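You operate a simulated robot arm through the tools that you are given. There is no shell and no other tool. Be economical: measure what you need, move in short steps, check, and stop when the job is done.

The job below is to be done with a simulated two-armed robot. You get a single attempt, and the scene is never put back.

JOB
Count the white mats on the low bench, then put as many of the green slabs from the low bench on the packing bench. Then open the drawer of the packing bench. Keep to this order.

Only the result counts: the job must be done as asked and must still hold three seconds after the hand-in. Knocking over, shifting, dropping, spilling or breaking anything else fails it.

ROBOT AND FRAMES
Two 7-joint arms with fingered hands on one trunk, on a base that drives. Base frame: it is fixed to the floor where the robot stands at the start and does not move with it; the origin is under the middle of the robot, x ahead of it, y to its left, z up. Lengths are in mm, angles in degrees, forces in N, time in s.
The left shoulder is at the start at [20, 123, 912], the right one opposite. With the tool pointing down near the work surface each hand reaches from about 100 to 480 mm from the robot's upright axis, wherever it stands, measured 20 degrees to its own side. Places, roughly: drawer of the packing bench [-1200, -300, 700]; packing bench [-1400, -200, 900]. Payload 2.4 kg a hand.
Tool frame (each hand has its own): the origin (TCP) lies between the finger pads and is the grasp point; the fingertips stand 17 mm ahead of it; z points along the fingers, y is the line along which they close. Largest opening 88 mm; the body of the gripper starts 47 mm behind the TCP. The gripper is a hand of 3 fingers: y runs from the thumb to the fingers, the wrist lies at [0, 0, -165] in the tool frame, and closing takes about 1.5 s.
Orientation is that of the tool frame in the base frame, as a unit quaternion [w, x, y, z]. With the fingers straight down and closing along the base's y, the tool's x points along the base's -x, its y along +y and its z along -z.

CONTROLS
- The arms move only by the tool send_rows. It takes "left_steps", "right_steps" or both (then of equal length, played together; a hand with none holds still); each is a list of rows, each a list of 7 numbers: the shift along the base's x, y, z in units of 40 mm (1.0 is 40 mm), then the turn, a rotation vector about the base's x, y, z in units of 6 degrees (1.0 is 6 degrees), then the finger opening in cm, from 0 to 8.8. In form: [[tx, ty, tz, wx, wy, wz, gripper], ...]. A call has 1 to 10 rows; each row shifts and turns the commanded pose from where the row before left it. A call with a number of a shift or a turn outside -1 to 1 is refused whole. Each row takes 0.2 s and may step no farther than 50 mm and 8.6 degrees from the row before; otherwise, or with a gripper value out of range, the whole call is refused. Where a pose cannot be reached the arm comes as near as it can. A force on the tool above 40 N (or 10 N above the force at the start of the call, whichever is more), or a blocked arm, ends the call early, and 0.2 s more pass. The fingers move at their own pace (about 45 mm/s each) and stop on an object; they squeeze with about 25 N. The grip force told is the motor's: it shows also when the fingers shut on nothing. Time passes only in rows, and 0.2 s behind the last, so rows that do not move let the fingers close. It gives the time, the measured TCP pose, the force on the tool (base axes), the opening and the grip force at its end, in the units of the frame above (readings bear some noise), with the torque about the TCP (base axes, N m) and any sound that the robot's microphone picked up.
- Cameras (640 x 400 px; columns grow to the right, rows downward): "scene" is now at [19.1, -39.2, 1343.5]; the picture's right is [-0.71, -0.70, 0.00], its down [-0.66, 0.66, -0.36] and it looks along [0.26, -0.26, -0.93] (base axes); focal length 214 px, centre (320, 200). "left" rides on the left gripper at [-52, 4, -66] in its tool frame; the picture's right is [-0.08, -1.00, 0.00], its down [0.78, -0.07, -0.62] and it looks along [0.62, -0.05, 0.78] (tool axes); focal length 243 px, centre (320, 200). "right" rides on the right gripper at [52, 4, -66] in its tool frame; the picture's right is [-0.08, 1.00, 0.00], its down [-0.78, -0.07, -0.62] and it looks along [-0.62, -0.05, 0.78] (tool axes); focal length 243 px, centre (320, 200). There is no depth. A picture from a camera that has moved, and an enlarged one, comes with that camera's place and axes in the base frame and with its lens.
- grab_frame(camera): a new picture of that camera. It takes no simulated time.
- move_column(by): slides the trunk up (or, below 0, down) by that many mm; the arms and the scene camera ride with it, the base frame stays. It gives what a move gives, with no picture.
- base_move(legs): drives the robot by 1 to 6 legs, each [ahead, left, turn to the left] in mm, mm and degrees, along the robot's own axes; the way and the turn of a leg run together, so that a leg with both is an arc; at most 1500 mm and 180 degrees a leg. The arms and the cameras ride along, it lands a little off, and it stops where it bumps. It gives what a move gives.
- hand_shape(shape, hand): the hand has 3 fingers and takes this shape, open, in about a second: jaw (thumb against the fingers, like two jaws); tri (thumb and two fingers); tip (a fingertip pinch); poke (one finger out to press); point (the index stretched); flat (the hand flat); cup (the hand cupped); fist (a fist). The gripper value then closes the fingers along that shape, each until it touches; the sizes above hold for jaw. It gives what a move gives, with no picture.
- aim_head(pan, tilt): turns the head with the scene camera to pan (to the left, within 120 degrees either way) and tilt (down, from -29 to 69), counted from straight ahead of the robot. It gives what a move gives.
- close_up(camera, box): a new picture of the part [left, top, right, bottom] of that camera's present view, enlarged. It takes no simulated time.
- hand_in(): hands the job in; it is judged then, once.

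Go step by step. Nothing tells you exact positions but the pictures and the camera data: compare them with the known pose of the tool, close in by small moves and look again before you grip or let go. The budget is 165 turns and 138 pictures, counting those below and the enlarged ones. Unless the task says otherwise, let go and move clear before handing in, and close with one line.

The tools are called after ">>>" as name(argument=value, ...) on one line, values as JSON. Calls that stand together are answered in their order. send_rows: Moves the arms, as the interface text tells. Its arguments: {"type":"object","properties":{"left_steps":{"type":"array","items":{"type":"array","items":{"type":"number"}}},"right_steps":{"type":"array","items":{"type":"array","items":{"type":"number"}}}},"required":[]} The other tools are called the same way: move_column (by) slides the trunk up or down; hand_shape (shape, hand) gives the hand a shape; base_move (legs) drives the base; aim_head (pan, tilt) turns the head that bears the scene camera; grab_frame (camera) takes a picture; close_up (camera, box) takes an enlarged picture of a part of a camera's view; hand_in () hands the job in.

At the start:

```text
t: 0.0
left_tcp_pos: [335.1, 183.5, 940.0]
left_ee_rot: [0.001, 0.0, 1.0, 0.0]
left_force: [0.9, 0.1, -0.2]
left_torque: [0.0, -0.04, -0.01]
left_grip_width: 87.7
left_finger_force: 0.1
left_shape: jaw
right_tcp_pos: [297.0, -134.8, 919.7]
right_ee_rot: [0.0, 0.0, 1.0, -0.001]
right_force: [0.0, 0.3, -1.1]
right_torque: [0.02, -0.05, -0.01]
right_grip_width: 87.5
right_finger_force: 0.1
right_shape: jaw
trunk travel left (down, up): [-125.0, 705.0]
robot x, y, heading: [3.0, 3.1, 0.2]
head pan, tilt: [-45.2, 68.8]
```

scene: 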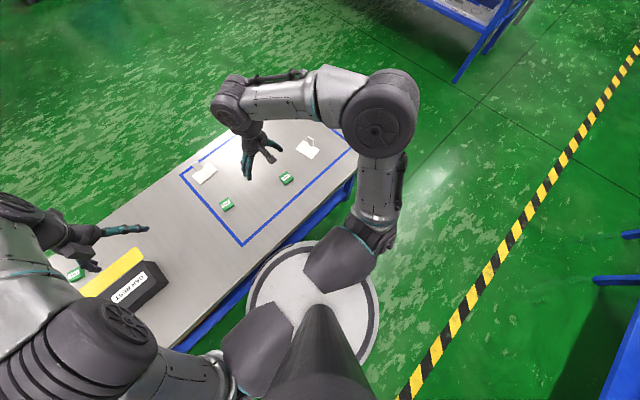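
right: 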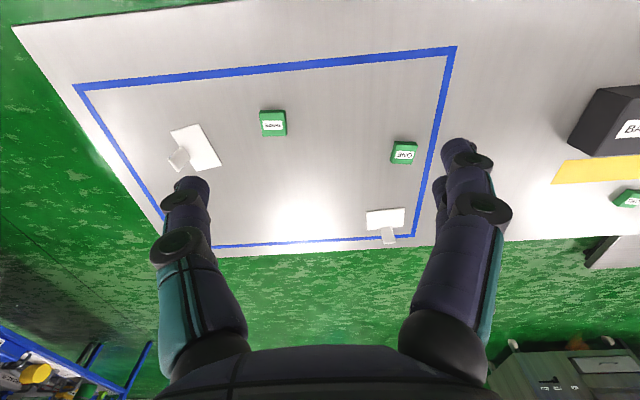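
left: 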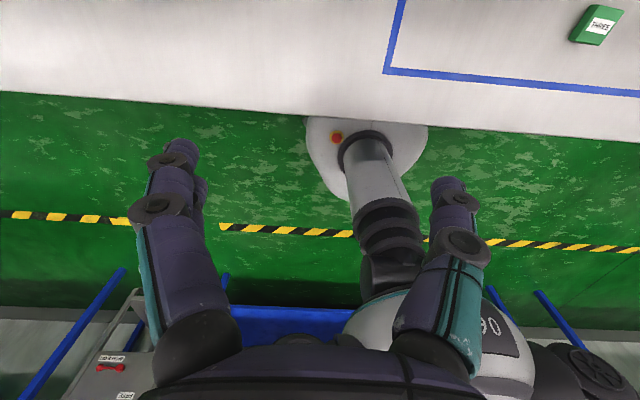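

I see a low bench with a blue outlined area, white mats and green slabs, and a dark box behind a yellow panel. First I look around the bench to count everything.

>>> aim_head(pan=0, tilt=50)

>>> grab_frame(camera="scene")

```text
t: 1.1
left_tcp_pos: [333.9, 182.7, 940.4]
left_ee_rot: [0.0, 0.0, 1.0, 0.0]
left_force: [-0.1, 0.3, -0.1]
left_torque: [-0.03, -0.01, 0.05]
left_grip_width: 88.0
left_finger_force: 0.0
left_shape: jaw
right_tcp_pos: [296.2, -134.4, 920.1]
right_ee_rot: [0.0, 0.0, 1.0, -0.001]
right_force: [-0.1, 0.7, 0.7]
right_torque: [0.01, -0.01, -0.04]
right_grip_width: 87.8
right_finger_force: 0.1
right_shape: jaw
trunk travel left (down, up): [-125.0, 705.0]
robot x, y, heading: [2.2, 0.1, 0.1]
head pan, tilt: [0.0, 50.0]
```

```text
134 pictures are left
camera scene: at [56.8, 0.4, 1365.5], right [0.0, -1.0, 0.0], down [-0.77, 0.0, -0.64], along [0.64, 0.0, -0.77], focal length 214 px, centre (320, 200)
```

scene: 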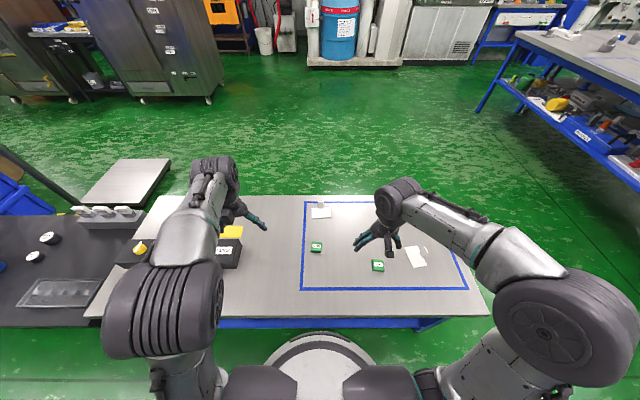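

The bench shows two mats so far, plus objects hidden behind the arms and the box. I raise the trunk and look from different angles.

>>> move_column(by=400)

>>> grab_frame(camera="scene")

>>> grab_frame(camera="left")

>>> grab_frame(camera="right")

```text
t: 5.0
left_tcp_pos: [334.5, 182.3, 1339.5]
left_ee_rot: [0.0, 0.001, 1.0, 0.0]
left_force: [0.5, 0.7, -0.7]
left_torque: [0.02, -0.01, 0.0]
left_grip_width: 88.0
left_finger_force: 0.0
left_shape: jaw
right_tcp_pos: [297.7, -134.3, 1318.7]
right_ee_rot: [0.0, -0.001, 1.0, 0.0]
right_force: [0.1, 0.5, 0.5]
right_torque: [0.02, -0.03, 0.01]
right_grip_width: 87.9
right_finger_force: 0.1
right_shape: jaw
trunk travel left (down, up): [-525.0, 305.0]
robot x, y, heading: [-0.7, 0.3, 0.0]
head pan, tilt: [0.0, 50.0]
```

```text
133 pictures are left
camera scene: at [56.9, 0.5, 1765.4], right [0.0, -1.0, 0.0], down [-0.77, 0.0, -0.64], along [0.64, 0.0, -0.77], focal length 214 px, centre (320, 200)
```

scene: 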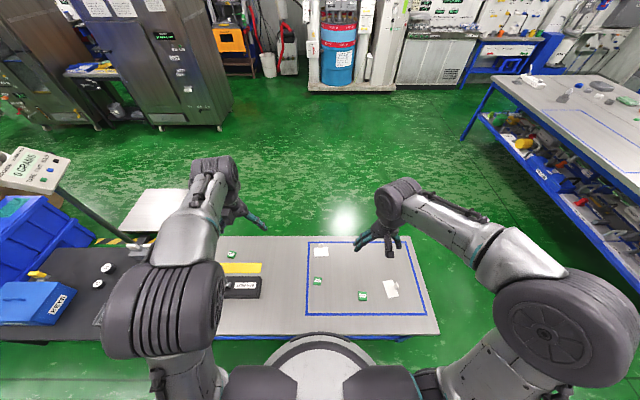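

```text
132 pictures are left
camera left: at [386.6, 187.0, 1405.3], right [0.08, -1.0, 0.0], down [-0.78, -0.07, 0.62], along [-0.62, -0.05, -0.78], focal length 243 px, centre (320, 200)
```

left: 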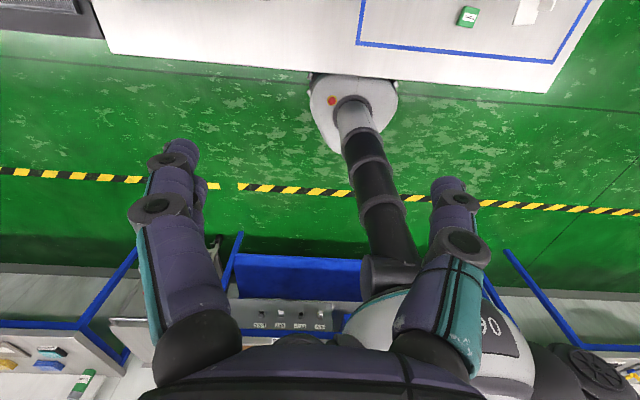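

```text
131 pictures are left
camera right: at [245.4, -129.2, 1384.0], right [0.08, 1.0, 0.0], down [0.78, -0.07, 0.62], along [0.62, -0.05, -0.78], focal length 243 px, centre (320, 200)
```

right: 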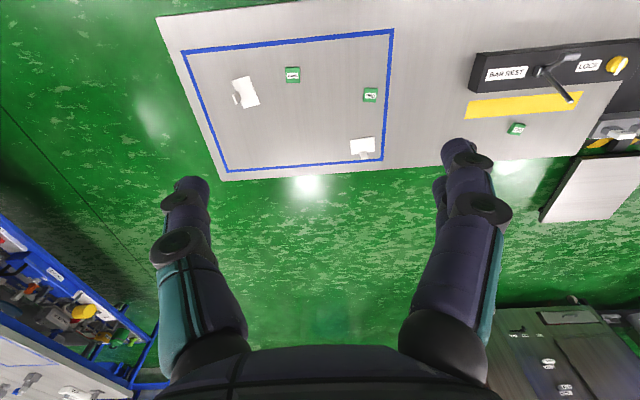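

I zoom into the bench in the right-hand camera and then swing the head to check for anything hidden.

>>> close_up(camera="right", box=[150, 0, 400, 190])

>>> close_up(camera="right", box=[390, 0, 640, 220])

>>> aim_head(pan=40, tilt=55)

>>> grab_frame(camera="scene")

>>> aim_head(pan=-45, tilt=55)

>>> grab_frame(camera="scene")

>>> aim_head(pan=-120, tilt=30)

>>> grab_frame(camera="scene")

>>> aim_head(pan=120, tilt=30)

>>> grab_frame(camera="scene")

```text
2.11 times, centred on (275, 95) of right
camera zoom: at [245.4, -129.2, 1384.0], right [0.08, 1.0, 0.0], down [0.78, -0.07, 0.62], along [0.62, -0.05, -0.78], focal length 511 px, centre (415, 421)
```

zoom: 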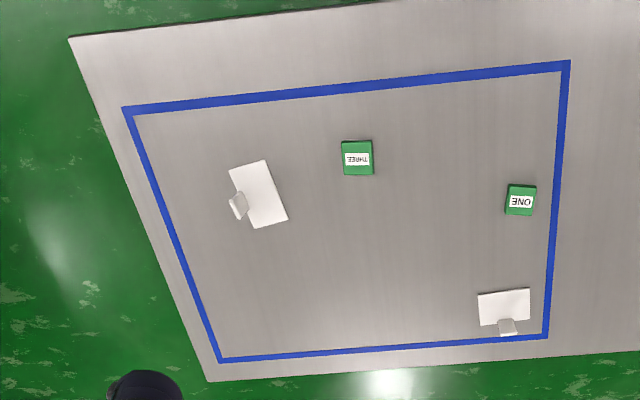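

```text
1.82 times, centred on (515, 110) of right
camera zoom: at [245.4, -129.2, 1384.0], right [0.08, 1.0, 0.0], down [0.78, -0.07, 0.62], along [0.62, -0.05, -0.78], focal length 441 px, centre (-34, 364)
```

zoom: 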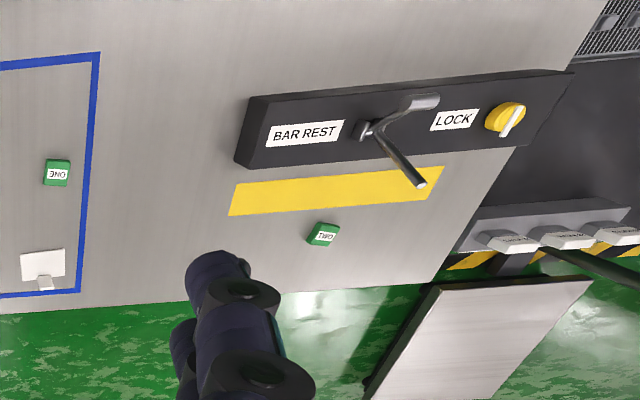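

```text
t: 6.0
left_tcp_pos: [335.3, 182.1, 1339.7]
left_ee_rot: [0.0, 0.0, 1.0, 0.001]
left_force: [0.2, -0.5, -0.5]
left_torque: [-0.03, -0.02, 0.02]
left_grip_width: 87.8
left_finger_force: 0.0
left_shape: jaw
right_tcp_pos: [296.8, -134.3, 1320.2]
right_ee_rot: [-0.001, 0.0, 1.0, 0.0]
right_force: [1.1, 0.1, -0.2]
right_torque: [0.05, 0.01, 0.0]
right_grip_width: 87.9
right_finger_force: 0.1
right_shape: jaw
trunk travel left (down, up): [-525.0, 305.0]
robot x, y, heading: [-0.4, 1.1, -0.3]
head pan, tilt: [40.0, 55.0]
```

```text
128 pictures are left
camera scene: at [35.2, 46.7, 1759.0], right [0.64, -0.77, 0.0], down [-0.63, -0.53, -0.57], along [0.44, 0.37, -0.82], focal length 214 px, centre (320, 200)
```

scene: 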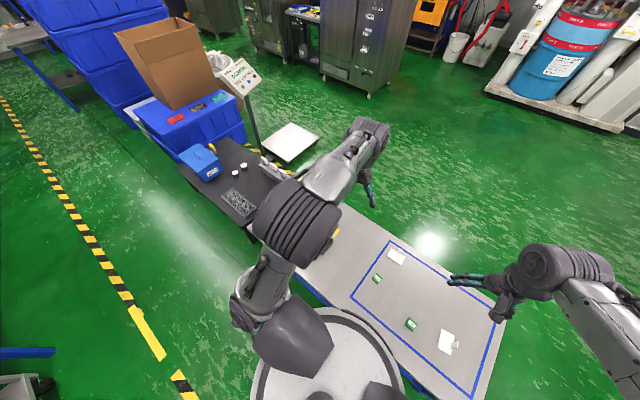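

```text
t: 7.6
left_tcp_pos: [333.8, 182.4, 1339.5]
left_ee_rot: [0.0, 0.0, 1.0, 0.0]
left_force: [-0.5, 0.0, -0.4]
left_torque: [0.04, 0.0, -0.03]
left_grip_width: 87.9
left_finger_force: 0.2
left_shape: jaw
right_tcp_pos: [297.9, -134.8, 1318.3]
right_ee_rot: [0.0, 0.0, 1.0, 0.0]
right_force: [-1.3, -0.3, -0.4]
right_torque: [0.0, -0.01, -0.04]
right_grip_width: 88.0
right_finger_force: 0.0
right_shape: jaw
trunk travel left (down, up): [-525.0, 305.0]
robot x, y, heading: [3.7, -1.6, -0.4]
head pan, tilt: [-45.0, 55.0]
```

```text
127 pictures are left
camera scene: at [30.9, -50.5, 1759.0], right [-0.71, -0.71, 0.0], down [-0.58, 0.58, -0.57], along [0.41, -0.41, -0.82], focal length 214 px, centre (320, 200)
```

scene: 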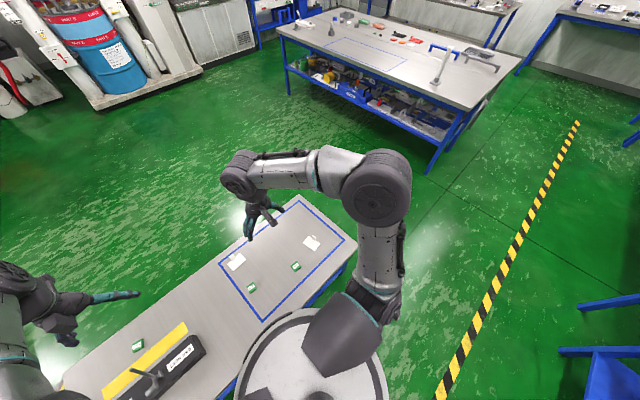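

```text
t: 9.1
left_tcp_pos: [334.9, 182.9, 1340.7]
left_ee_rot: [0.0, 0.0, 1.0, 0.0]
left_force: [-0.1, 0.6, 1.1]
left_torque: [-0.03, 0.0, -0.02]
left_grip_width: 87.9
left_finger_force: 0.0
left_shape: jaw
right_tcp_pos: [296.2, -134.5, 1319.7]
right_ee_rot: [-0.001, 0.001, 1.0, 0.0]
right_force: [0.0, -0.4, 0.1]
right_torque: [-0.06, 0.0, 0.03]
right_grip_width: 88.1
right_finger_force: 0.1
right_shape: jaw
trunk travel left (down, up): [-525.0, 305.0]
robot x, y, heading: [0.6, -2.2, -0.1]
head pan, tilt: [-120.0, 30.0]
```

```text
126 pictures are left
camera scene: at [-65.3, -77.9, 1795.0], right [-0.87, 0.5, 0.0], down [0.25, 0.43, -0.87], along [-0.43, -0.75, -0.5], focal length 214 px, centre (320, 200)
```

scene: 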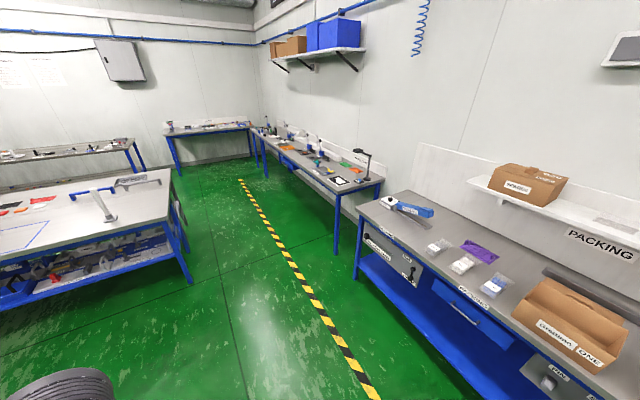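

```text
t: 12.5
left_tcp_pos: [334.6, 182.7, 1339.0]
left_ee_rot: [0.0, 0.0, 1.0, 0.001]
left_force: [1.0, -0.5, 0.2]
left_torque: [0.0, 0.0, -0.01]
left_grip_width: 88.1
left_finger_force: 0.1
left_shape: jaw
right_tcp_pos: [297.3, -134.3, 1318.6]
right_ee_rot: [0.0, 0.0, 1.0, 0.0]
right_force: [-0.2, 0.3, 0.3]
right_torque: [0.02, 0.0, -0.03]
right_grip_width: 87.8
right_finger_force: 0.0
right_shape: jaw
trunk travel left (down, up): [-525.0, 305.0]
robot x, y, heading: [0.3, 0.4, -0.1]
head pan, tilt: [120.0, 30.0]
```

```text
125 pictures are left
camera scene: at [-65.3, 78.8, 1795.0], right [0.87, 0.5, 0.0], down [0.25, -0.43, -0.87], along [-0.43, 0.75, -0.5], focal length 214 px, centre (320, 200)
```

scene: 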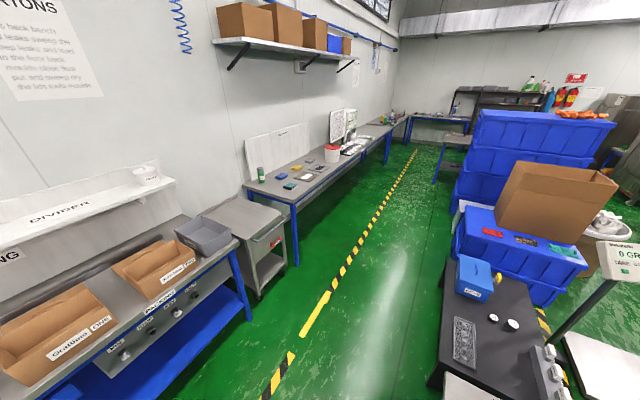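

Two mats appear (near slabs ONE/THREE). I zoom in to be sure there aren't stacked or hidden ones, and look at the packing bench.

>>> aim_head(pan=-20, tilt=60)

>>> close_up(camera="scene", box=[200, 120, 420, 260])

>>> grab_frame(camera="scene")

>>> close_up(camera="right", box=[220, 60, 280, 120])

>>> close_up(camera="right", box=[330, 110, 400, 170])

```text
t: 14.7
left_tcp_pos: [334.7, 182.2, 1340.4]
left_ee_rot: [0.0, 0.0, 1.0, 0.0]
left_force: [0.2, -0.7, 0.2]
left_torque: [-0.01, 0.01, -0.02]
left_grip_width: 87.9
left_finger_force: 0.1
left_shape: jaw
right_tcp_pos: [297.1, -135.1, 1319.5]
right_ee_rot: [0.0, 0.0, 1.0, -0.001]
right_force: [0.0, 0.3, 0.1]
right_torque: [0.01, 0.03, 0.01]
right_grip_width: 87.7
right_finger_force: 0.0
right_shape: jaw
trunk travel left (down, up): [-525.0, 305.0]
robot x, y, heading: [0.8, 1.0, 0.0]
head pan, tilt: [-20.0, 60.0]
```

```text
2.86 times, centred on (310, 190) of scene
camera zoom: at [42.5, -22.3, 1752.9], right [-0.34, -0.94, 0.0], down [-0.81, 0.3, -0.5], along [0.47, -0.17, -0.87], focal length 613 px, centre (349, 229)
```

zoom: 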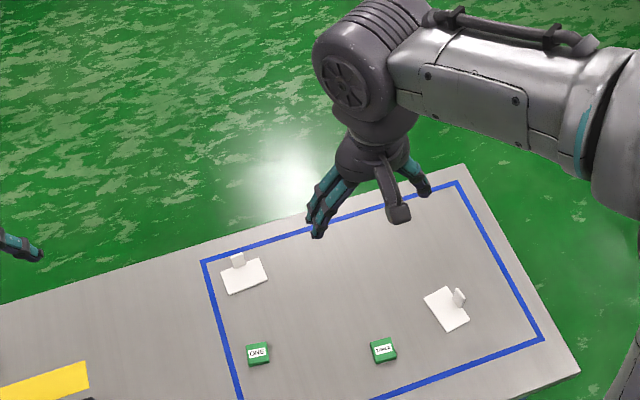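

```text
123 pictures are left
camera scene: at [42.5, -22.3, 1752.9], right [-0.34, -0.94, 0.0], down [-0.81, 0.3, -0.5], along [0.47, -0.17, -0.87], focal length 214 px, centre (320, 200)
```

scene: 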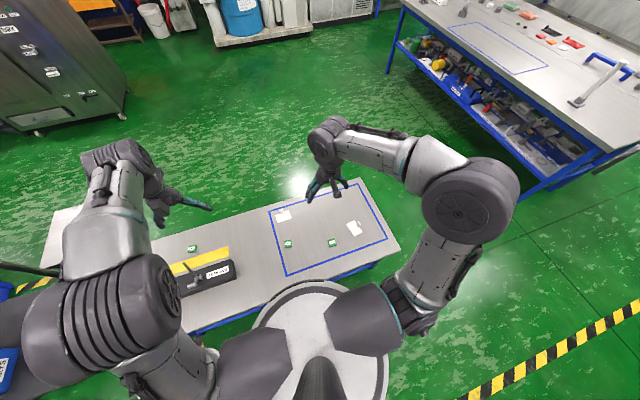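

```text
6.67 times, centred on (250, 90) of right
camera zoom: at [245.3, -129.1, 1384.1], right [0.08, 1.0, 0.0], down [0.78, -0.07, 0.62], along [0.62, -0.05, -0.78], focal length 1618 px, centre (787, 933)
```

zoom: 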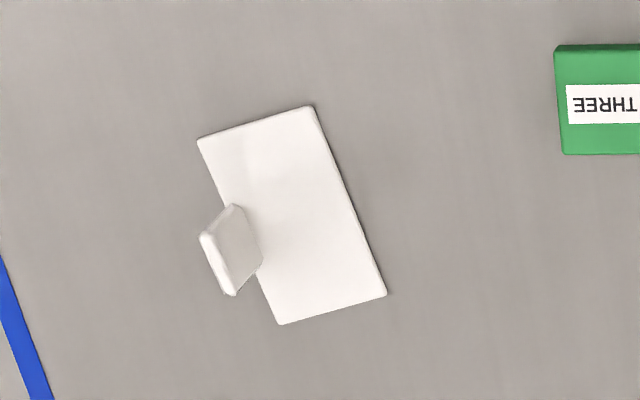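

```text
6.67 times, centred on (365, 140) of right
camera zoom: at [245.3, -129.1, 1384.1], right [0.08, 1.0, 0.0], down [0.78, -0.07, 0.62], along [0.62, -0.05, -0.78], focal length 1618 px, centre (20, 600)
```

zoom: 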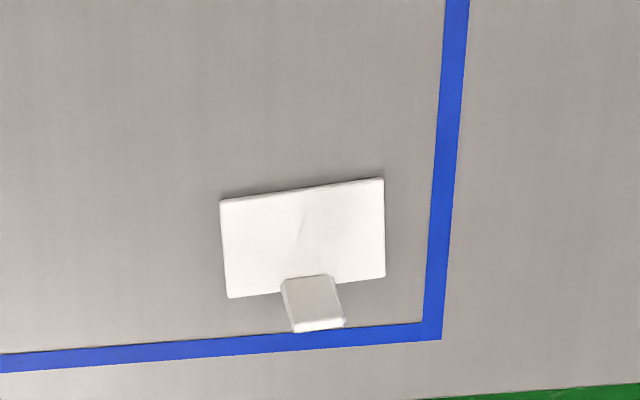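

I count two white mats, so two slabs are needed: ONE (about [478, 17]) and THREE (about [401, -222]). I'll turn the base slightly right so each hand can reach one, then lower the trunk.

>>> base_move(legs=[[0, 0, -18]])

>>> move_column(by=-470)

>>> grab_frame(camera="right")

>>> grab_frame(camera="left")

>>> grab_frame(camera="scene")

```text
t: 16.1
left_tcp_pos: [373.9, 72.6, 1339.1]
left_ee_rot: [-0.001, 0.153, 0.988, 0.001]
left_force: [0.3, 0.6, 0.8]
left_torque: [-0.02, 0.02, 0.03]
left_grip_width: 88.0
left_finger_force: 0.0
left_shape: jaw
right_tcp_pos: [242.0, -218.6, 1320.5]
right_ee_rot: [0.0, 0.154, 0.988, 0.0]
right_force: [0.0, 0.4, 0.3]
right_torque: [0.01, 0.02, 0.03]
right_grip_width: 87.8
right_finger_force: 0.0
right_shape: jaw
trunk travel left (down, up): [-525.0, 305.0]
robot x, y, heading: [-2.1, -3.8, -17.6]
head pan, tilt: [-20.0, 60.0]
```

```text
refused: -470 is not a number from -400 to 400
```

```text
120 pictures are left
camera right: at [194.2, -197.5, 1384.1], right [0.38, 0.92, 0.0], down [0.72, -0.3, 0.62], along [0.57, -0.24, -0.78], focal length 243 px, centre (320, 200)
```

right: 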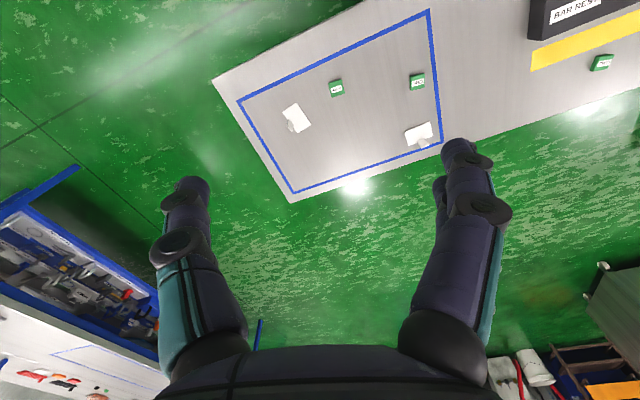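

```text
119 pictures are left
camera left: at [425.1, 60.4, 1405.4], right [-0.22, -0.97, 0.0], down [-0.76, 0.17, 0.62], along [-0.61, 0.14, -0.78], focal length 243 px, centre (320, 200)
```

left: 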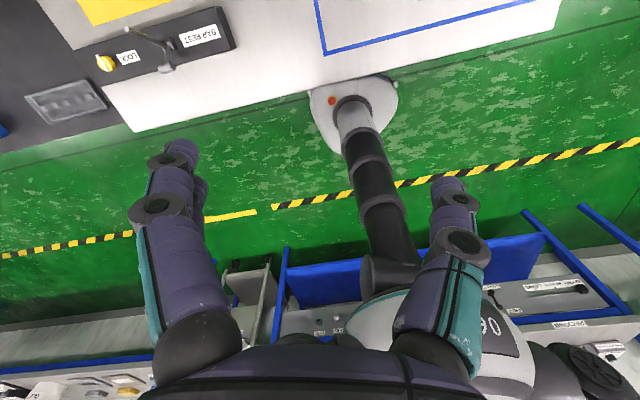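

```text
118 pictures are left
camera scene: at [33.5, -34.5, 1752.9], right [-0.61, -0.79, 0.0], down [-0.69, 0.53, -0.5], along [0.4, -0.31, -0.87], focal length 214 px, centre (320, 200)
```

scene: 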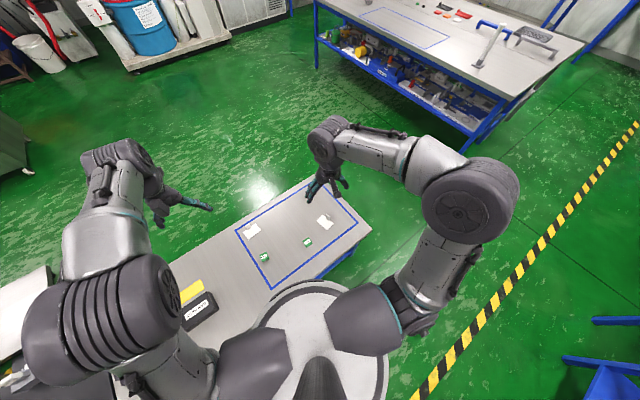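

The near strip behind the BAR REST is clear too: two mats total. Now lowering the trunk.

>>> move_column(by=-400)

>>> move_column(by=-80)

>>> grab_frame(camera="right")

>>> grab_frame(camera="scene")

```text
t: 19.9
left_tcp_pos: [375.5, 71.9, 941.0]
left_ee_rot: [-0.001, 0.153, 0.988, 0.0]
left_force: [0.2, 0.3, 0.1]
left_torque: [0.03, 0.0, -0.01]
left_grip_width: 87.8
left_finger_force: 0.0
left_shape: jaw
right_tcp_pos: [241.5, -218.5, 918.8]
right_ee_rot: [0.0, 0.154, 0.988, 0.0]
right_force: [-0.1, 0.5, 0.0]
right_torque: [-0.02, -0.06, 0.0]
right_grip_width: 88.0
right_finger_force: 0.0
right_shape: jaw
trunk travel left (down, up): [-125.0, 705.0]
robot x, y, heading: [2.6, 1.0, -17.6]
head pan, tilt: [-20.0, 60.0]
```

```text
t: 21.1
left_tcp_pos: [373.5, 72.2, 860.1]
left_ee_rot: [0.0, 0.155, 0.988, 0.001]
left_force: [-0.6, -0.3, 0.4]
left_torque: [0.02, -0.01, 0.0]
left_grip_width: 88.0
left_finger_force: 0.0
left_shape: jaw
right_tcp_pos: [242.1, -218.7, 838.4]
right_ee_rot: [0.0, 0.154, 0.988, 0.0]
right_force: [0.4, 0.2, -0.4]
right_torque: [0.0, 0.02, 0.02]
right_grip_width: 88.0
right_finger_force: 0.1
right_shape: jaw
trunk travel left (down, up): [-45.0, 785.0]
robot x, y, heading: [-0.3, 1.1, -17.8]
head pan, tilt: [-20.0, 60.0]
```

```text
117 pictures are left
camera right: at [194.1, -197.4, 904.2], right [0.38, 0.92, 0.0], down [0.72, -0.3, 0.62], along [0.57, -0.24, -0.78], focal length 243 px, centre (320, 200)
```

right: 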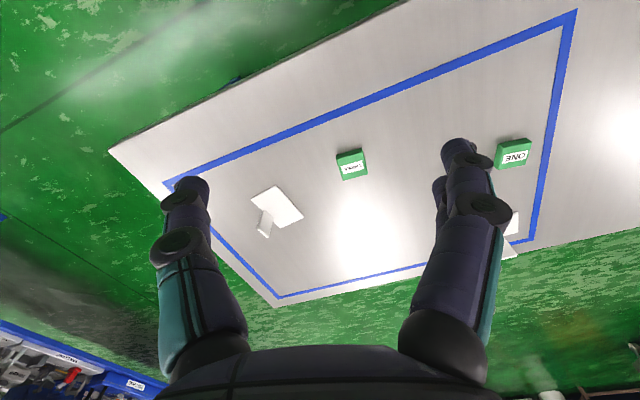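

```text
116 pictures are left
camera scene: at [33.4, -34.3, 1273.0], right [-0.61, -0.79, 0.0], down [-0.69, 0.53, -0.5], along [0.4, -0.31, -0.87], focal length 214 px, centre (320, 200)
```

scene: 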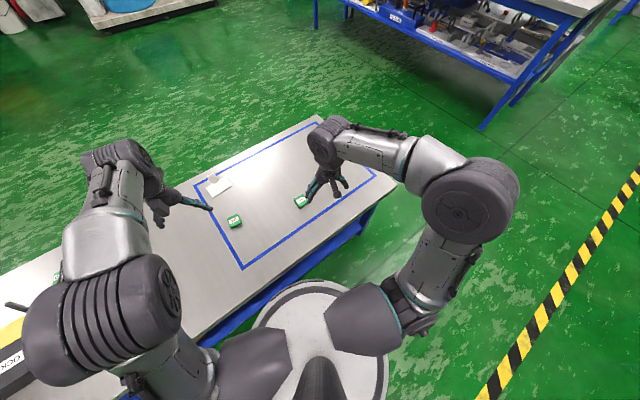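

Estimates agree: ONE ≈ [475, 14], THREE ≈ [398, -226]. I move the hands above them at a safe height.

>>> send_rows(left_steps=[[0.5, -0.29, -0.9, 0, 0, 0.25, 8.8], [0.5, -0.29, -0.9, 0, 0, 0.25, 8.8], [0.5, -0.29, -0.9, 0, 0, 0.25, 8.8], [0.5, -0.29, -0.9, 0, 0, 0.25, 8.8], [0.5, -0.29, -0.9, 0, 0, 0.25, 8.8], [0, 0, 0, 0, 0, 0, 8.8]], right_steps=[[0.78, -0.04, -0.79, 0, 0, 0.43, 8.8], [0.78, -0.04, -0.79, 0, 0, 0.43, 8.8], [0.78, -0.04, -0.79, 0, 0, 0.43, 8.8], [0.78, -0.04, -0.79, 0, 0, 0.43, 8.8], [0.78, -0.04, -0.79, 0, 0, 0.43, 8.8], [0, 0, 0, 0, 0, 0, 8.8]])

>>> grab_frame(camera="right")

>>> grab_frame(camera="left")

```text
t: 22.5
left_tcp_pos: [473.6, 15.3, 680.4]
left_ee_rot: [0.0, 0.089, 0.996, -0.001]
left_force: [0.5, -0.2, 0.0]
left_torque: [-0.04, 0.01, 0.02]
left_grip_width: 88.0
left_finger_force: 0.0
left_shape: jaw
right_tcp_pos: [398.0, -224.9, 680.9]
right_ee_rot: [-0.001, 0.041, 0.999, -0.001]
right_force: [1.1, 0.2, -0.1]
right_torque: [-0.04, 0.02, 0.0]
right_grip_width: 88.0
right_finger_force: 0.1
right_shape: jaw
trunk travel left (down, up): [-45.0, 785.0]
robot x, y, heading: [-0.0, 2.4, -17.5]
head pan, tilt: [-20.0, 60.0]
```

```text
115 pictures are left
camera right: at [346.4, -215.5, 747.5], right [0.17, 0.99, 0.0], down [0.77, -0.13, 0.62], along [0.61, -0.1, -0.78], focal length 243 px, centre (320, 200)
```

right: 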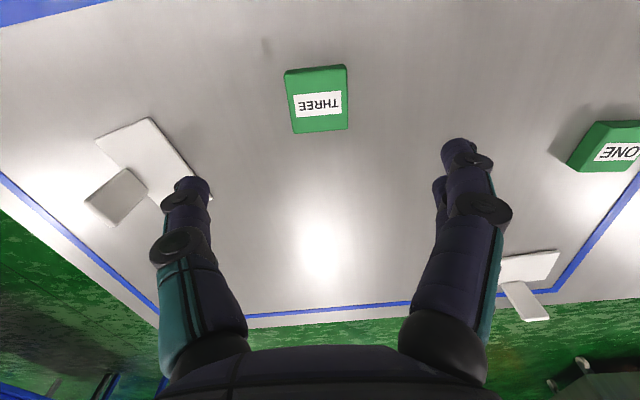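

```text
114 pictures are left
camera left: at [525.9, 9.4, 745.7], right [-0.09, -1.0, 0.0], down [-0.78, 0.07, 0.62], along [-0.62, 0.06, -0.78], focal length 243 px, centre (320, 200)
```

left: 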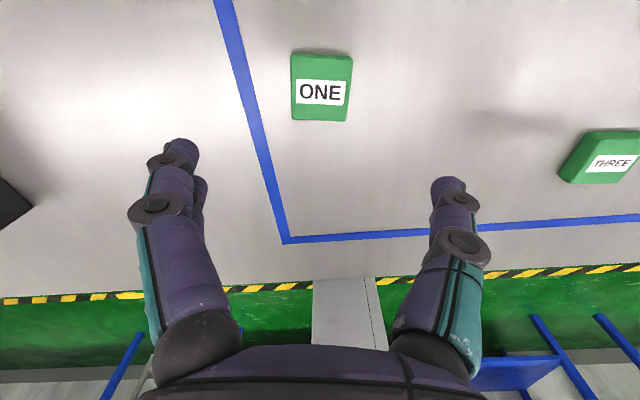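

Both hands are aligned with their slabs. I descend, with small corrections on the left.

>>> send_rows(left_steps=[[0.06, -0.01, -0.7, 0, 0, 0, 8.8], [0.06, -0.02, -0.7, 0, 0, 0, 8.8], [0.06, -0.02, -0.7, 0, 0, 0, 8.8], [0, 0, -0.5, 0, 0, 0, 8.8], [0, 0, 0, 0, 0, 0, 8.8]], right_steps=[[0, 0, -0.7, 0, 0, 0, 8.8], [0, -0.02, -0.7, 0, 0, 0, 8.8], [0, 0, -0.7, 0, 0, 0, 8.8], [0, 0, -0.5, 0, 0, 0, 8.8], [0, 0, 0, 0, 0, 0, 8.8]])

>>> grab_frame(camera="right")

>>> grab_frame(camera="left")

```text
t: 23.7
left_tcp_pos: [480.5, 10.4, 575.9]
left_ee_rot: [0.001, 0.089, 0.996, 0.0]
left_force: [-0.6, -0.5, -0.1]
left_torque: [0.01, 0.0, 0.02]
left_grip_width: 87.8
left_finger_force: 0.2
left_shape: jaw
right_tcp_pos: [396.1, -226.4, 579.3]
right_ee_rot: [0.0, 0.042, 0.999, 0.0]
right_force: [-0.6, 0.5, 0.0]
right_torque: [-0.03, -0.01, 0.0]
right_grip_width: 87.9
right_finger_force: 0.1
right_shape: jaw
trunk travel left (down, up): [-45.0, 785.0]
robot x, y, heading: [0.2, -1.3, -17.6]
head pan, tilt: [-20.0, 60.0]
```

```text
113 pictures are left
camera right: at [345.2, -217.2, 643.5], right [0.17, 0.99, 0.0], down [0.77, -0.13, 0.62], along [0.61, -0.1, -0.78], focal length 243 px, centre (320, 200)
```

right: 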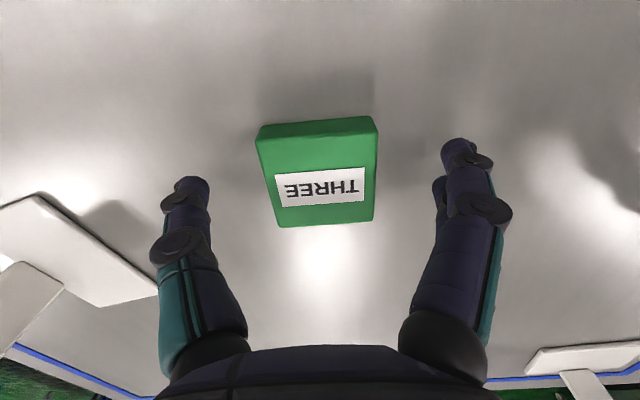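

```text
112 pictures are left
camera left: at [532.8, 6.0, 640.1], right [-0.09, -1.0, 0.0], down [-0.78, 0.07, 0.62], along [-0.62, 0.06, -0.78], focal length 243 px, centre (320, 200)
```

left: 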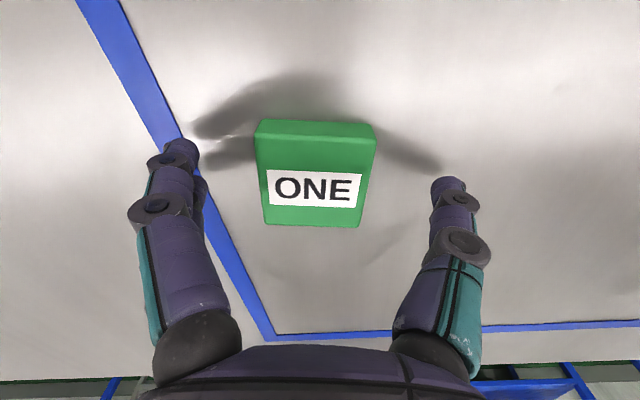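

Slabs sit between the fingers. I lower slightly and close both hands.

>>> send_rows(left_steps=[[0, 0.03, -0.15, 0, 0, 0, 8.8], [0, 0, 0, 0, 0, 0, 3], [0, 0, 0, 0, 0, 0, 3], [0, 0, 0, 0, 0, 0, 3], [0, 0, 0, 0, 0, 0, 3], [0, 0, 0, 0, 0, 0, 3], [0, 0, 0, 0, 0, 0, 3]], right_steps=[[0.04, 0, -0.17, 0, 0, 0, 8.8], [0, 0, 0, 0, 0, 0, 3], [0, 0, 0, 0, 0, 0, 3], [0, 0, 0, 0, 0, 0, 3], [0, 0, 0, 0, 0, 0, 3], [0, 0, 0, 0, 0, 0, 3], [0, 0, 0, 0, 0, 0, 3]])

>>> grab_frame(camera="right")

>>> grab_frame(camera="left")

```text
t: 25.3
left_tcp_pos: [480.6, 12.0, 567.4]
left_ee_rot: [0.0, 0.089, 0.996, 0.0]
left_force: [0.5, -0.3, -0.2]
left_torque: [-0.03, 0.0, 0.02]
left_grip_width: 35.6
left_finger_force: 24.4
left_shape: jaw
right_tcp_pos: [399.1, -226.1, 571.7]
right_ee_rot: [0.001, 0.042, 0.999, 0.0]
right_force: [0.4, 0.0, 0.1]
right_torque: [-0.01, 0.05, -0.01]
right_grip_width: 37.5
right_finger_force: 24.9
right_shape: jaw
trunk travel left (down, up): [-45.0, 785.0]
robot x, y, heading: [-1.1, -0.9, -17.9]
head pan, tilt: [-20.0, 60.0]
```

```text
111 pictures are left
camera right: at [347.5, -217.4, 636.4], right [0.17, 0.99, 0.0], down [0.77, -0.13, 0.62], along [0.61, -0.1, -0.78], focal length 243 px, centre (320, 200)
```

right: 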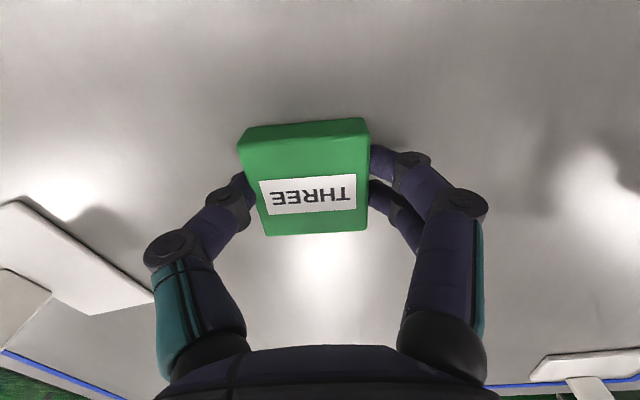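

```text
110 pictures are left
camera left: at [532.7, 7.5, 634.1], right [-0.09, -1.0, 0.0], down [-0.78, 0.07, 0.62], along [-0.62, 0.06, -0.78], focal length 243 px, centre (320, 200)
```

left: 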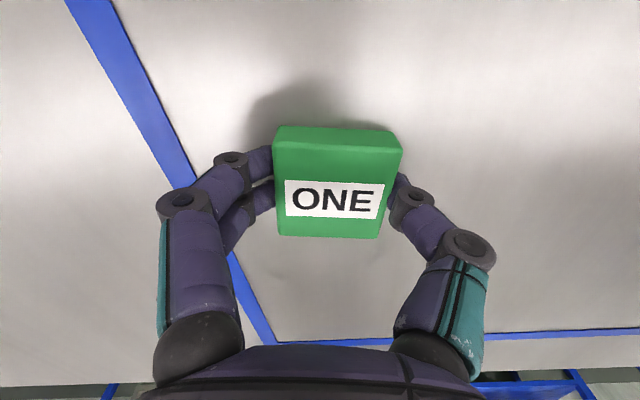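

Both slabs are gripped. Lifting with the arms.

>>> send_rows(left_steps=[[0, 0, 0.5, 0, 0, 0, 3], [0, 0, 1, 0, 0, 0, 3], [0, 0, 1, 0, 0, 0, 3], [0, 0, 1, 0, 0, 0, 3], [0, 0, 1, 0, 0, 0, 3], [0, 0, 1, 0, 0, 0, 3]], right_steps=[[0, 0, 0.5, 0, 0, 0, 3], [0, 0, 1, 0, 0, 0, 3], [0, 0, 1, 0, 0, 0, 3], [0, 0, 1, 0, 0, 0, 3], [0, 0, 1, 0, 0, 0, 3], [0, 0, 1, 0, 0, 0, 3]])

>>> grab_frame(camera="right")

>>> grab_frame(camera="left")

```text
t: 26.7
left_tcp_pos: [482.2, 12.9, 788.9]
left_ee_rot: [-0.001, 0.089, 0.996, 0.0]
left_force: [0.1, 0.0, -0.5]
left_torque: [0.0, -0.02, 0.01]
left_grip_width: 35.9
left_finger_force: 25.1
left_shape: jaw
right_tcp_pos: [399.3, -225.3, 791.9]
right_ee_rot: [0.001, 0.041, 0.999, 0.0]
right_force: [0.5, -0.2, 0.2]
right_torque: [0.0, 0.0, 0.01]
right_grip_width: 37.6
right_finger_force: 25.0
right_shape: jaw
trunk travel left (down, up): [-45.0, 785.0]
robot x, y, heading: [-1.2, 0.4, -17.3]
head pan, tilt: [-20.0, 60.0]
```

```text
109 pictures are left
camera right: at [349.1, -216.6, 856.6], right [0.17, 0.99, 0.0], down [0.77, -0.13, 0.62], along [0.61, -0.1, -0.78], focal length 243 px, centre (320, 200)
```

right: 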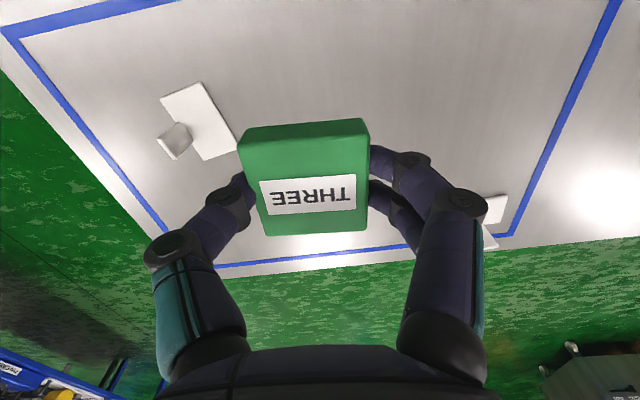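

```text
108 pictures are left
camera left: at [533.3, 8.2, 853.7], right [-0.09, -1.0, 0.0], down [-0.78, 0.07, 0.62], along [-0.62, 0.06, -0.78], focal length 243 px, centre (320, 200)
```

left: 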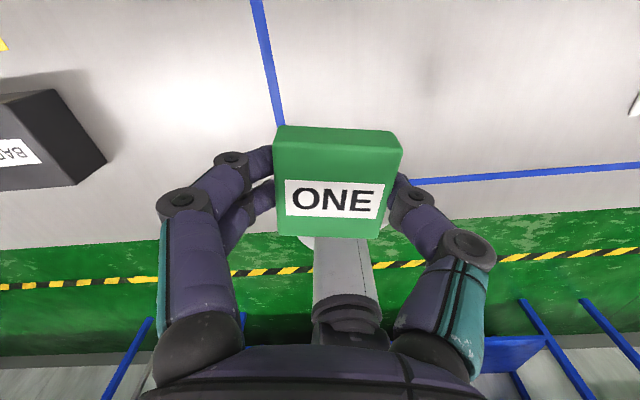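

Both slabs are held. I tuck the arms, raise the trunk, and look behind toward the packing bench.

>>> send_rows(left_steps=[[-0.9, 0.4, 0.4, 0, 0, 0, 3], [-0.9, 0.4, 0.4, 0, 0, 0, 3], [-0.9, 0.4, 0.4, 0, 0, 0, 3], [-0.5, 0.2, 0.4, 0, 0, 0, 3]], right_steps=[[-0.9, 0.2, 0.4, 0, 0, 0, 3], [-0.9, 0.2, 0.4, 0, 0, 0, 3], [-0.9, 0.2, 0.4, 0, 0, 0, 3], [-0.3, 0, 0.4, 0, 0, 0, 3]])

>>> move_column(by=400)

>>> aim_head(pan=-120, tilt=35)

>>> grab_frame(camera="scene")

```text
t: 27.7
left_tcp_pos: [353.3, 70.3, 853.8]
left_ee_rot: [0.0, 0.089, 0.996, 0.0]
left_force: [0.2, -0.2, -1.1]
left_torque: [0.04, -0.01, -0.02]
left_grip_width: 35.6
left_finger_force: 25.6
left_shape: jaw
right_tcp_pos: [279.7, -203.5, 853.2]
right_ee_rot: [0.0, 0.042, 0.999, 0.001]
right_force: [-0.8, -0.7, 0.1]
right_torque: [-0.02, 0.0, -0.03]
right_grip_width: 37.7
right_finger_force: 25.3
right_shape: jaw
trunk travel left (down, up): [-45.0, 785.0]
robot x, y, heading: [-1.8, 0.7, -17.9]
head pan, tilt: [-20.0, 60.0]
```

```text
t: 31.5
left_tcp_pos: [354.2, 69.4, 1253.9]
left_ee_rot: [0.0, 0.089, 0.996, 0.0]
left_force: [0.0, -0.5, 0.1]
left_torque: [0.0, 0.04, 0.02]
left_grip_width: 35.4
left_finger_force: 25.4
left_shape: jaw
right_tcp_pos: [280.2, -203.1, 1254.1]
right_ee_rot: [-0.001, 0.042, 0.999, 0.0]
right_force: [0.9, -0.1, -0.9]
right_torque: [0.01, 0.0, 0.01]
right_grip_width: 37.7
right_finger_force: 24.9
right_shape: jaw
trunk travel left (down, up): [-445.0, 385.0]
robot x, y, heading: [-3.8, -0.0, -17.8]
head pan, tilt: [-20.0, 60.0]
```

```text
t: 33.3
left_tcp_pos: [353.9, 68.9, 1253.9]
left_ee_rot: [0.0, 0.089, 0.996, -0.001]
left_force: [0.1, 0.8, -0.7]
left_torque: [0.04, 0.03, -0.01]
left_grip_width: 35.6
left_finger_force: 24.5
left_shape: jaw
right_tcp_pos: [281.2, -202.3, 1253.5]
right_ee_rot: [-0.001, 0.042, 0.999, 0.0]
right_force: [-0.1, -0.2, 0.0]
right_torque: [0.0, 0.0, 0.0]
right_grip_width: 37.2
right_finger_force: 25.5
right_shape: jaw
trunk travel left (down, up): [-445.0, 385.0]
robot x, y, heading: [1.5, 3.5, -17.7]
head pan, tilt: [-120.0, 35.0]
```

```text
107 pictures are left
camera scene: at [-84.3, -52.9, 1707.2], right [-0.67, 0.74, 0.0], down [0.42, 0.39, -0.82], along [-0.61, -0.55, -0.57], focal length 214 px, centre (320, 200)
```

scene: 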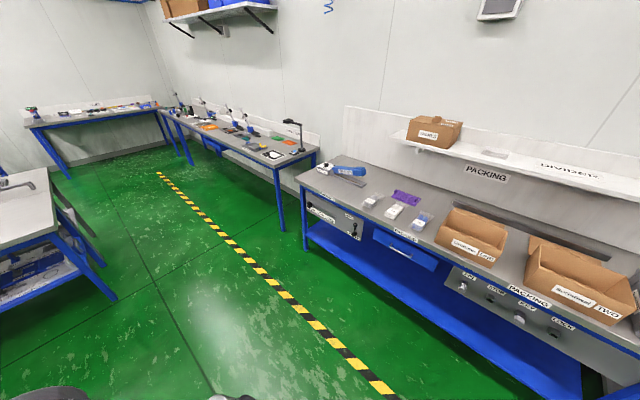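

>>> close_up(camera="scene", box=[290, 140, 470, 280])

>>> close_up(camera="scene", box=[420, 180, 640, 360])

```text
2.86 times, centred on (380, 210) of scene
camera zoom: at [-84.3, -52.9, 1707.2], right [-0.67, 0.74, 0.0], down [0.42, 0.39, -0.82], along [-0.61, -0.55, -0.57], focal length 613 px, centre (149, 171)
```

zoom: 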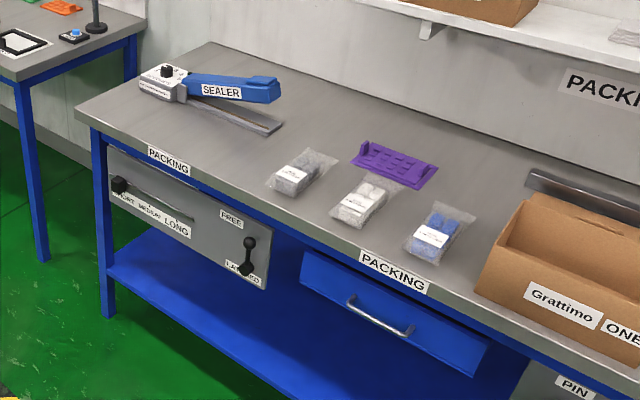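

```text
2.22 times, centred on (530, 270) of scene
camera zoom: at [-84.3, -52.9, 1707.2], right [-0.67, 0.74, 0.0], down [0.42, 0.39, -0.82], along [-0.61, -0.55, -0.57], focal length 477 px, centre (-147, 44)
```

zoom: 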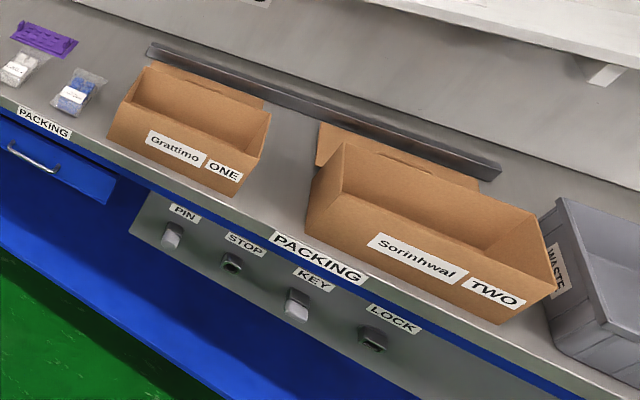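

The packing bench has a blue drawer with a handle, a FREE/LATCHED lever panel to its left, and bags and cartons on top. I turn around and drive to stand off in front of it.

>>> base_move(legs=[[0, 0, -162.3], [420, 300, 0]])

>>> aim_head(pan=0, tilt=45)

>>> grab_frame(camera="scene")

```text
t: 42.9
left_tcp_pos: [-726.1, -498.8, 1255.0]
left_ee_rot: [0.001, 0.997, 0.078, 0.0]
left_force: [-0.2, 0.1, 0.0]
left_torque: [0.01, 0.0, -0.01]
left_grip_width: 35.4
left_finger_force: 24.8
left_shape: jaw
right_tcp_pos: [-746.4, -217.9, 1253.7]
right_ee_rot: [0.0, 0.992, 0.126, 0.0]
right_force: [-0.8, -0.2, -0.7]
right_torque: [0.01, 0.0, 0.04]
right_grip_width: 37.2
right_finger_force: 25.3
right_shape: jaw
trunk travel left (down, up): [-445.0, 385.0]
robot x, y, heading: [-414.1, -318.5, -178.5]
head pan, tilt: [-120.0, 35.0]
```

```text
t: 44.9
left_tcp_pos: [-725.6, -498.6, 1252.8]
left_ee_rot: [0.0, 0.997, 0.078, 0.0]
left_force: [0.0, 0.6, -0.8]
left_torque: [0.0, -0.02, 0.01]
left_grip_width: 35.9
left_finger_force: 25.5
left_shape: jaw
right_tcp_pos: [-746.1, -217.3, 1253.7]
right_ee_rot: [0.0, 0.992, 0.126, 0.001]
right_force: [0.1, 0.2, 0.1]
right_torque: [-0.01, 0.01, -0.02]
right_grip_width: 37.4
right_finger_force: 25.1
right_shape: jaw
trunk travel left (down, up): [-445.0, 385.0]
robot x, y, heading: [-415.7, -315.4, -178.4]
head pan, tilt: [0.0, 45.0]
```

```text
104 pictures are left
camera scene: at [-476.2, -318.3, 1692.4], right [-0.03, 1.0, 0.0], down [0.71, 0.02, -0.71], along [-0.71, -0.02, -0.71], focal length 214 px, centre (320, 200)
```

scene: 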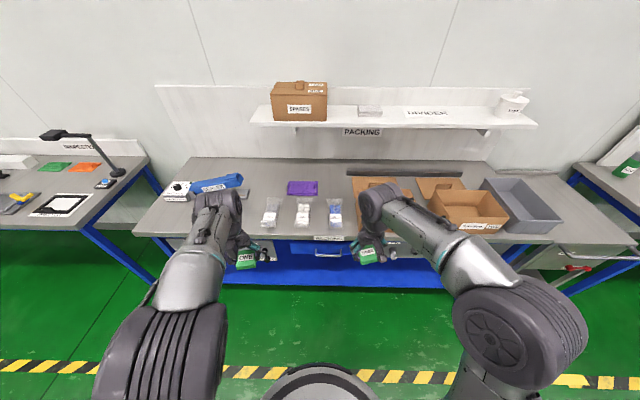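

>>> close_up(camera="scene", box=[150, 160, 450, 300])

>>> grab_frame(camera="right")

>>> grab_frame(camera="left")

```text
2.13 times, centred on (300, 230) of scene
camera zoom: at [-476.2, -318.3, 1692.4], right [-0.03, 1.0, 0.0], down [0.71, 0.02, -0.71], along [-0.71, -0.02, -0.71], focal length 458 px, centre (363, 136)
```

zoom: 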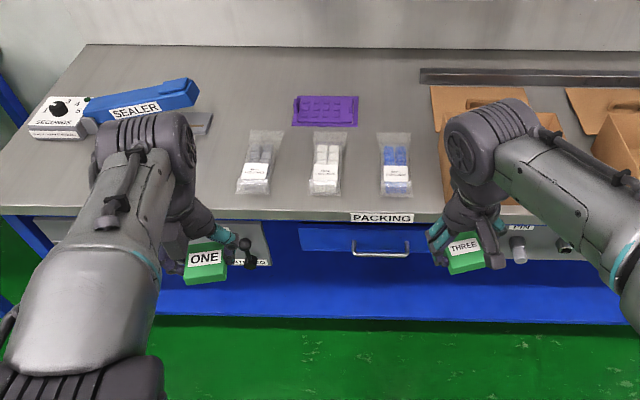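

```text
102 pictures are left
camera right: at [-693.0, -208.3, 1318.8], right [0.17, -0.99, 0.0], down [-0.77, -0.13, 0.62], along [-0.61, -0.1, -0.78], focal length 243 px, centre (320, 200)
```

right: 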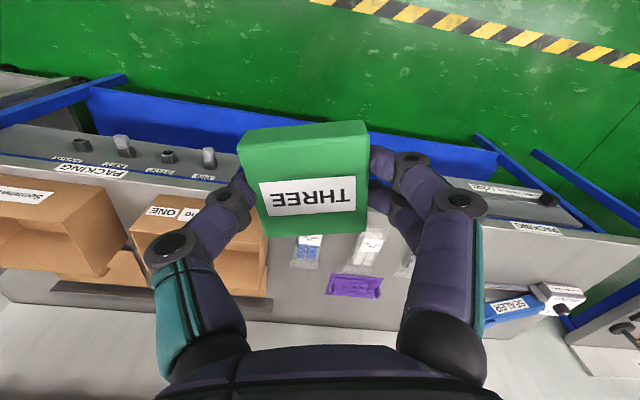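

```text
101 pictures are left
camera left: at [-776.2, -511.6, 1319.2], right [-0.24, 0.97, 0.0], down [0.76, 0.19, 0.62], along [0.6, 0.15, -0.78], focal length 243 px, centre (320, 200)
```

left: 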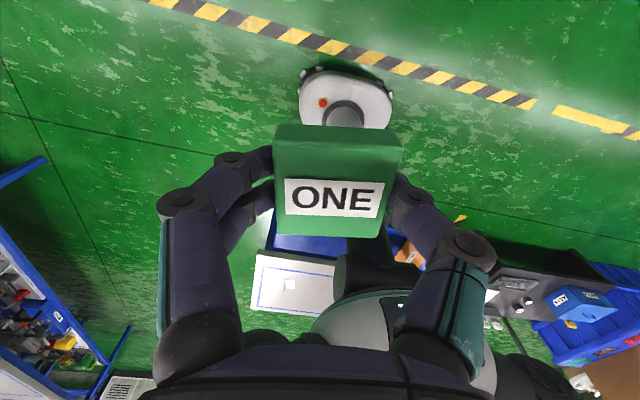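

Bench top is ≈ z 900 with its front edge at x ≈ -1030; the clear zone is left of the bags (y ≈ -650…-950), in front of the sealer. I drive there.

>>> base_move(legs=[[0, 470, -1.5], [290, 0, 0]])

>>> grab_frame(camera="scene")

>>> grab_frame(camera="right")

```text
t: 49.3
left_tcp_pos: [-1023.2, -952.2, 1254.6]
left_ee_rot: [0.0, 0.998, 0.06, 0.002]
left_force: [0.2, 0.5, -0.7]
left_torque: [0.05, -0.02, 0.0]
left_grip_width: 35.3
left_finger_force: 25.0
left_shape: jaw
right_tcp_pos: [-1032.2, -670.7, 1253.2]
right_ee_rot: [0.0, 0.994, 0.106, 0.001]
right_force: [0.2, 0.0, -1.1]
right_torque: [0.01, 0.0, -0.01]
right_grip_width: 37.4
right_finger_force: 24.9
right_shape: jaw
trunk travel left (down, up): [-445.0, 385.0]
robot x, y, heading: [-703.2, -782.2, 179.2]
head pan, tilt: [0.0, 45.0]
```

```text
100 pictures are left
camera scene: at [-767.2, -780.5, 1692.3], right [0.01, 1.0, 0.0], down [0.71, -0.01, -0.71], along [-0.71, 0.01, -0.71], focal length 214 px, centre (320, 200)
```

scene: 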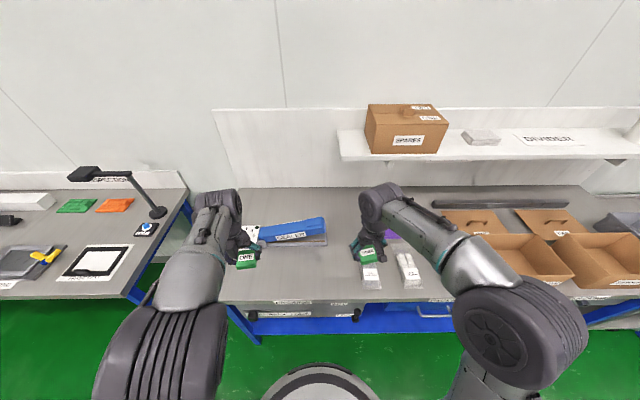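

```text
99 pictures are left
camera right: at [-979.6, -662.4, 1318.6], right [0.13, -0.99, 0.0], down [-0.78, -0.1, 0.62], along [-0.62, -0.08, -0.78], focal length 243 px, centre (320, 200)
```

right: 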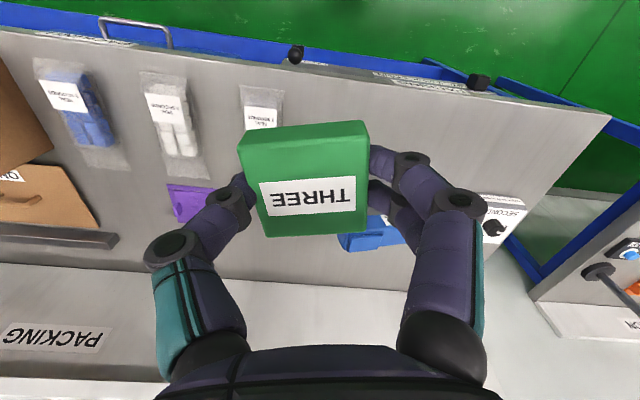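

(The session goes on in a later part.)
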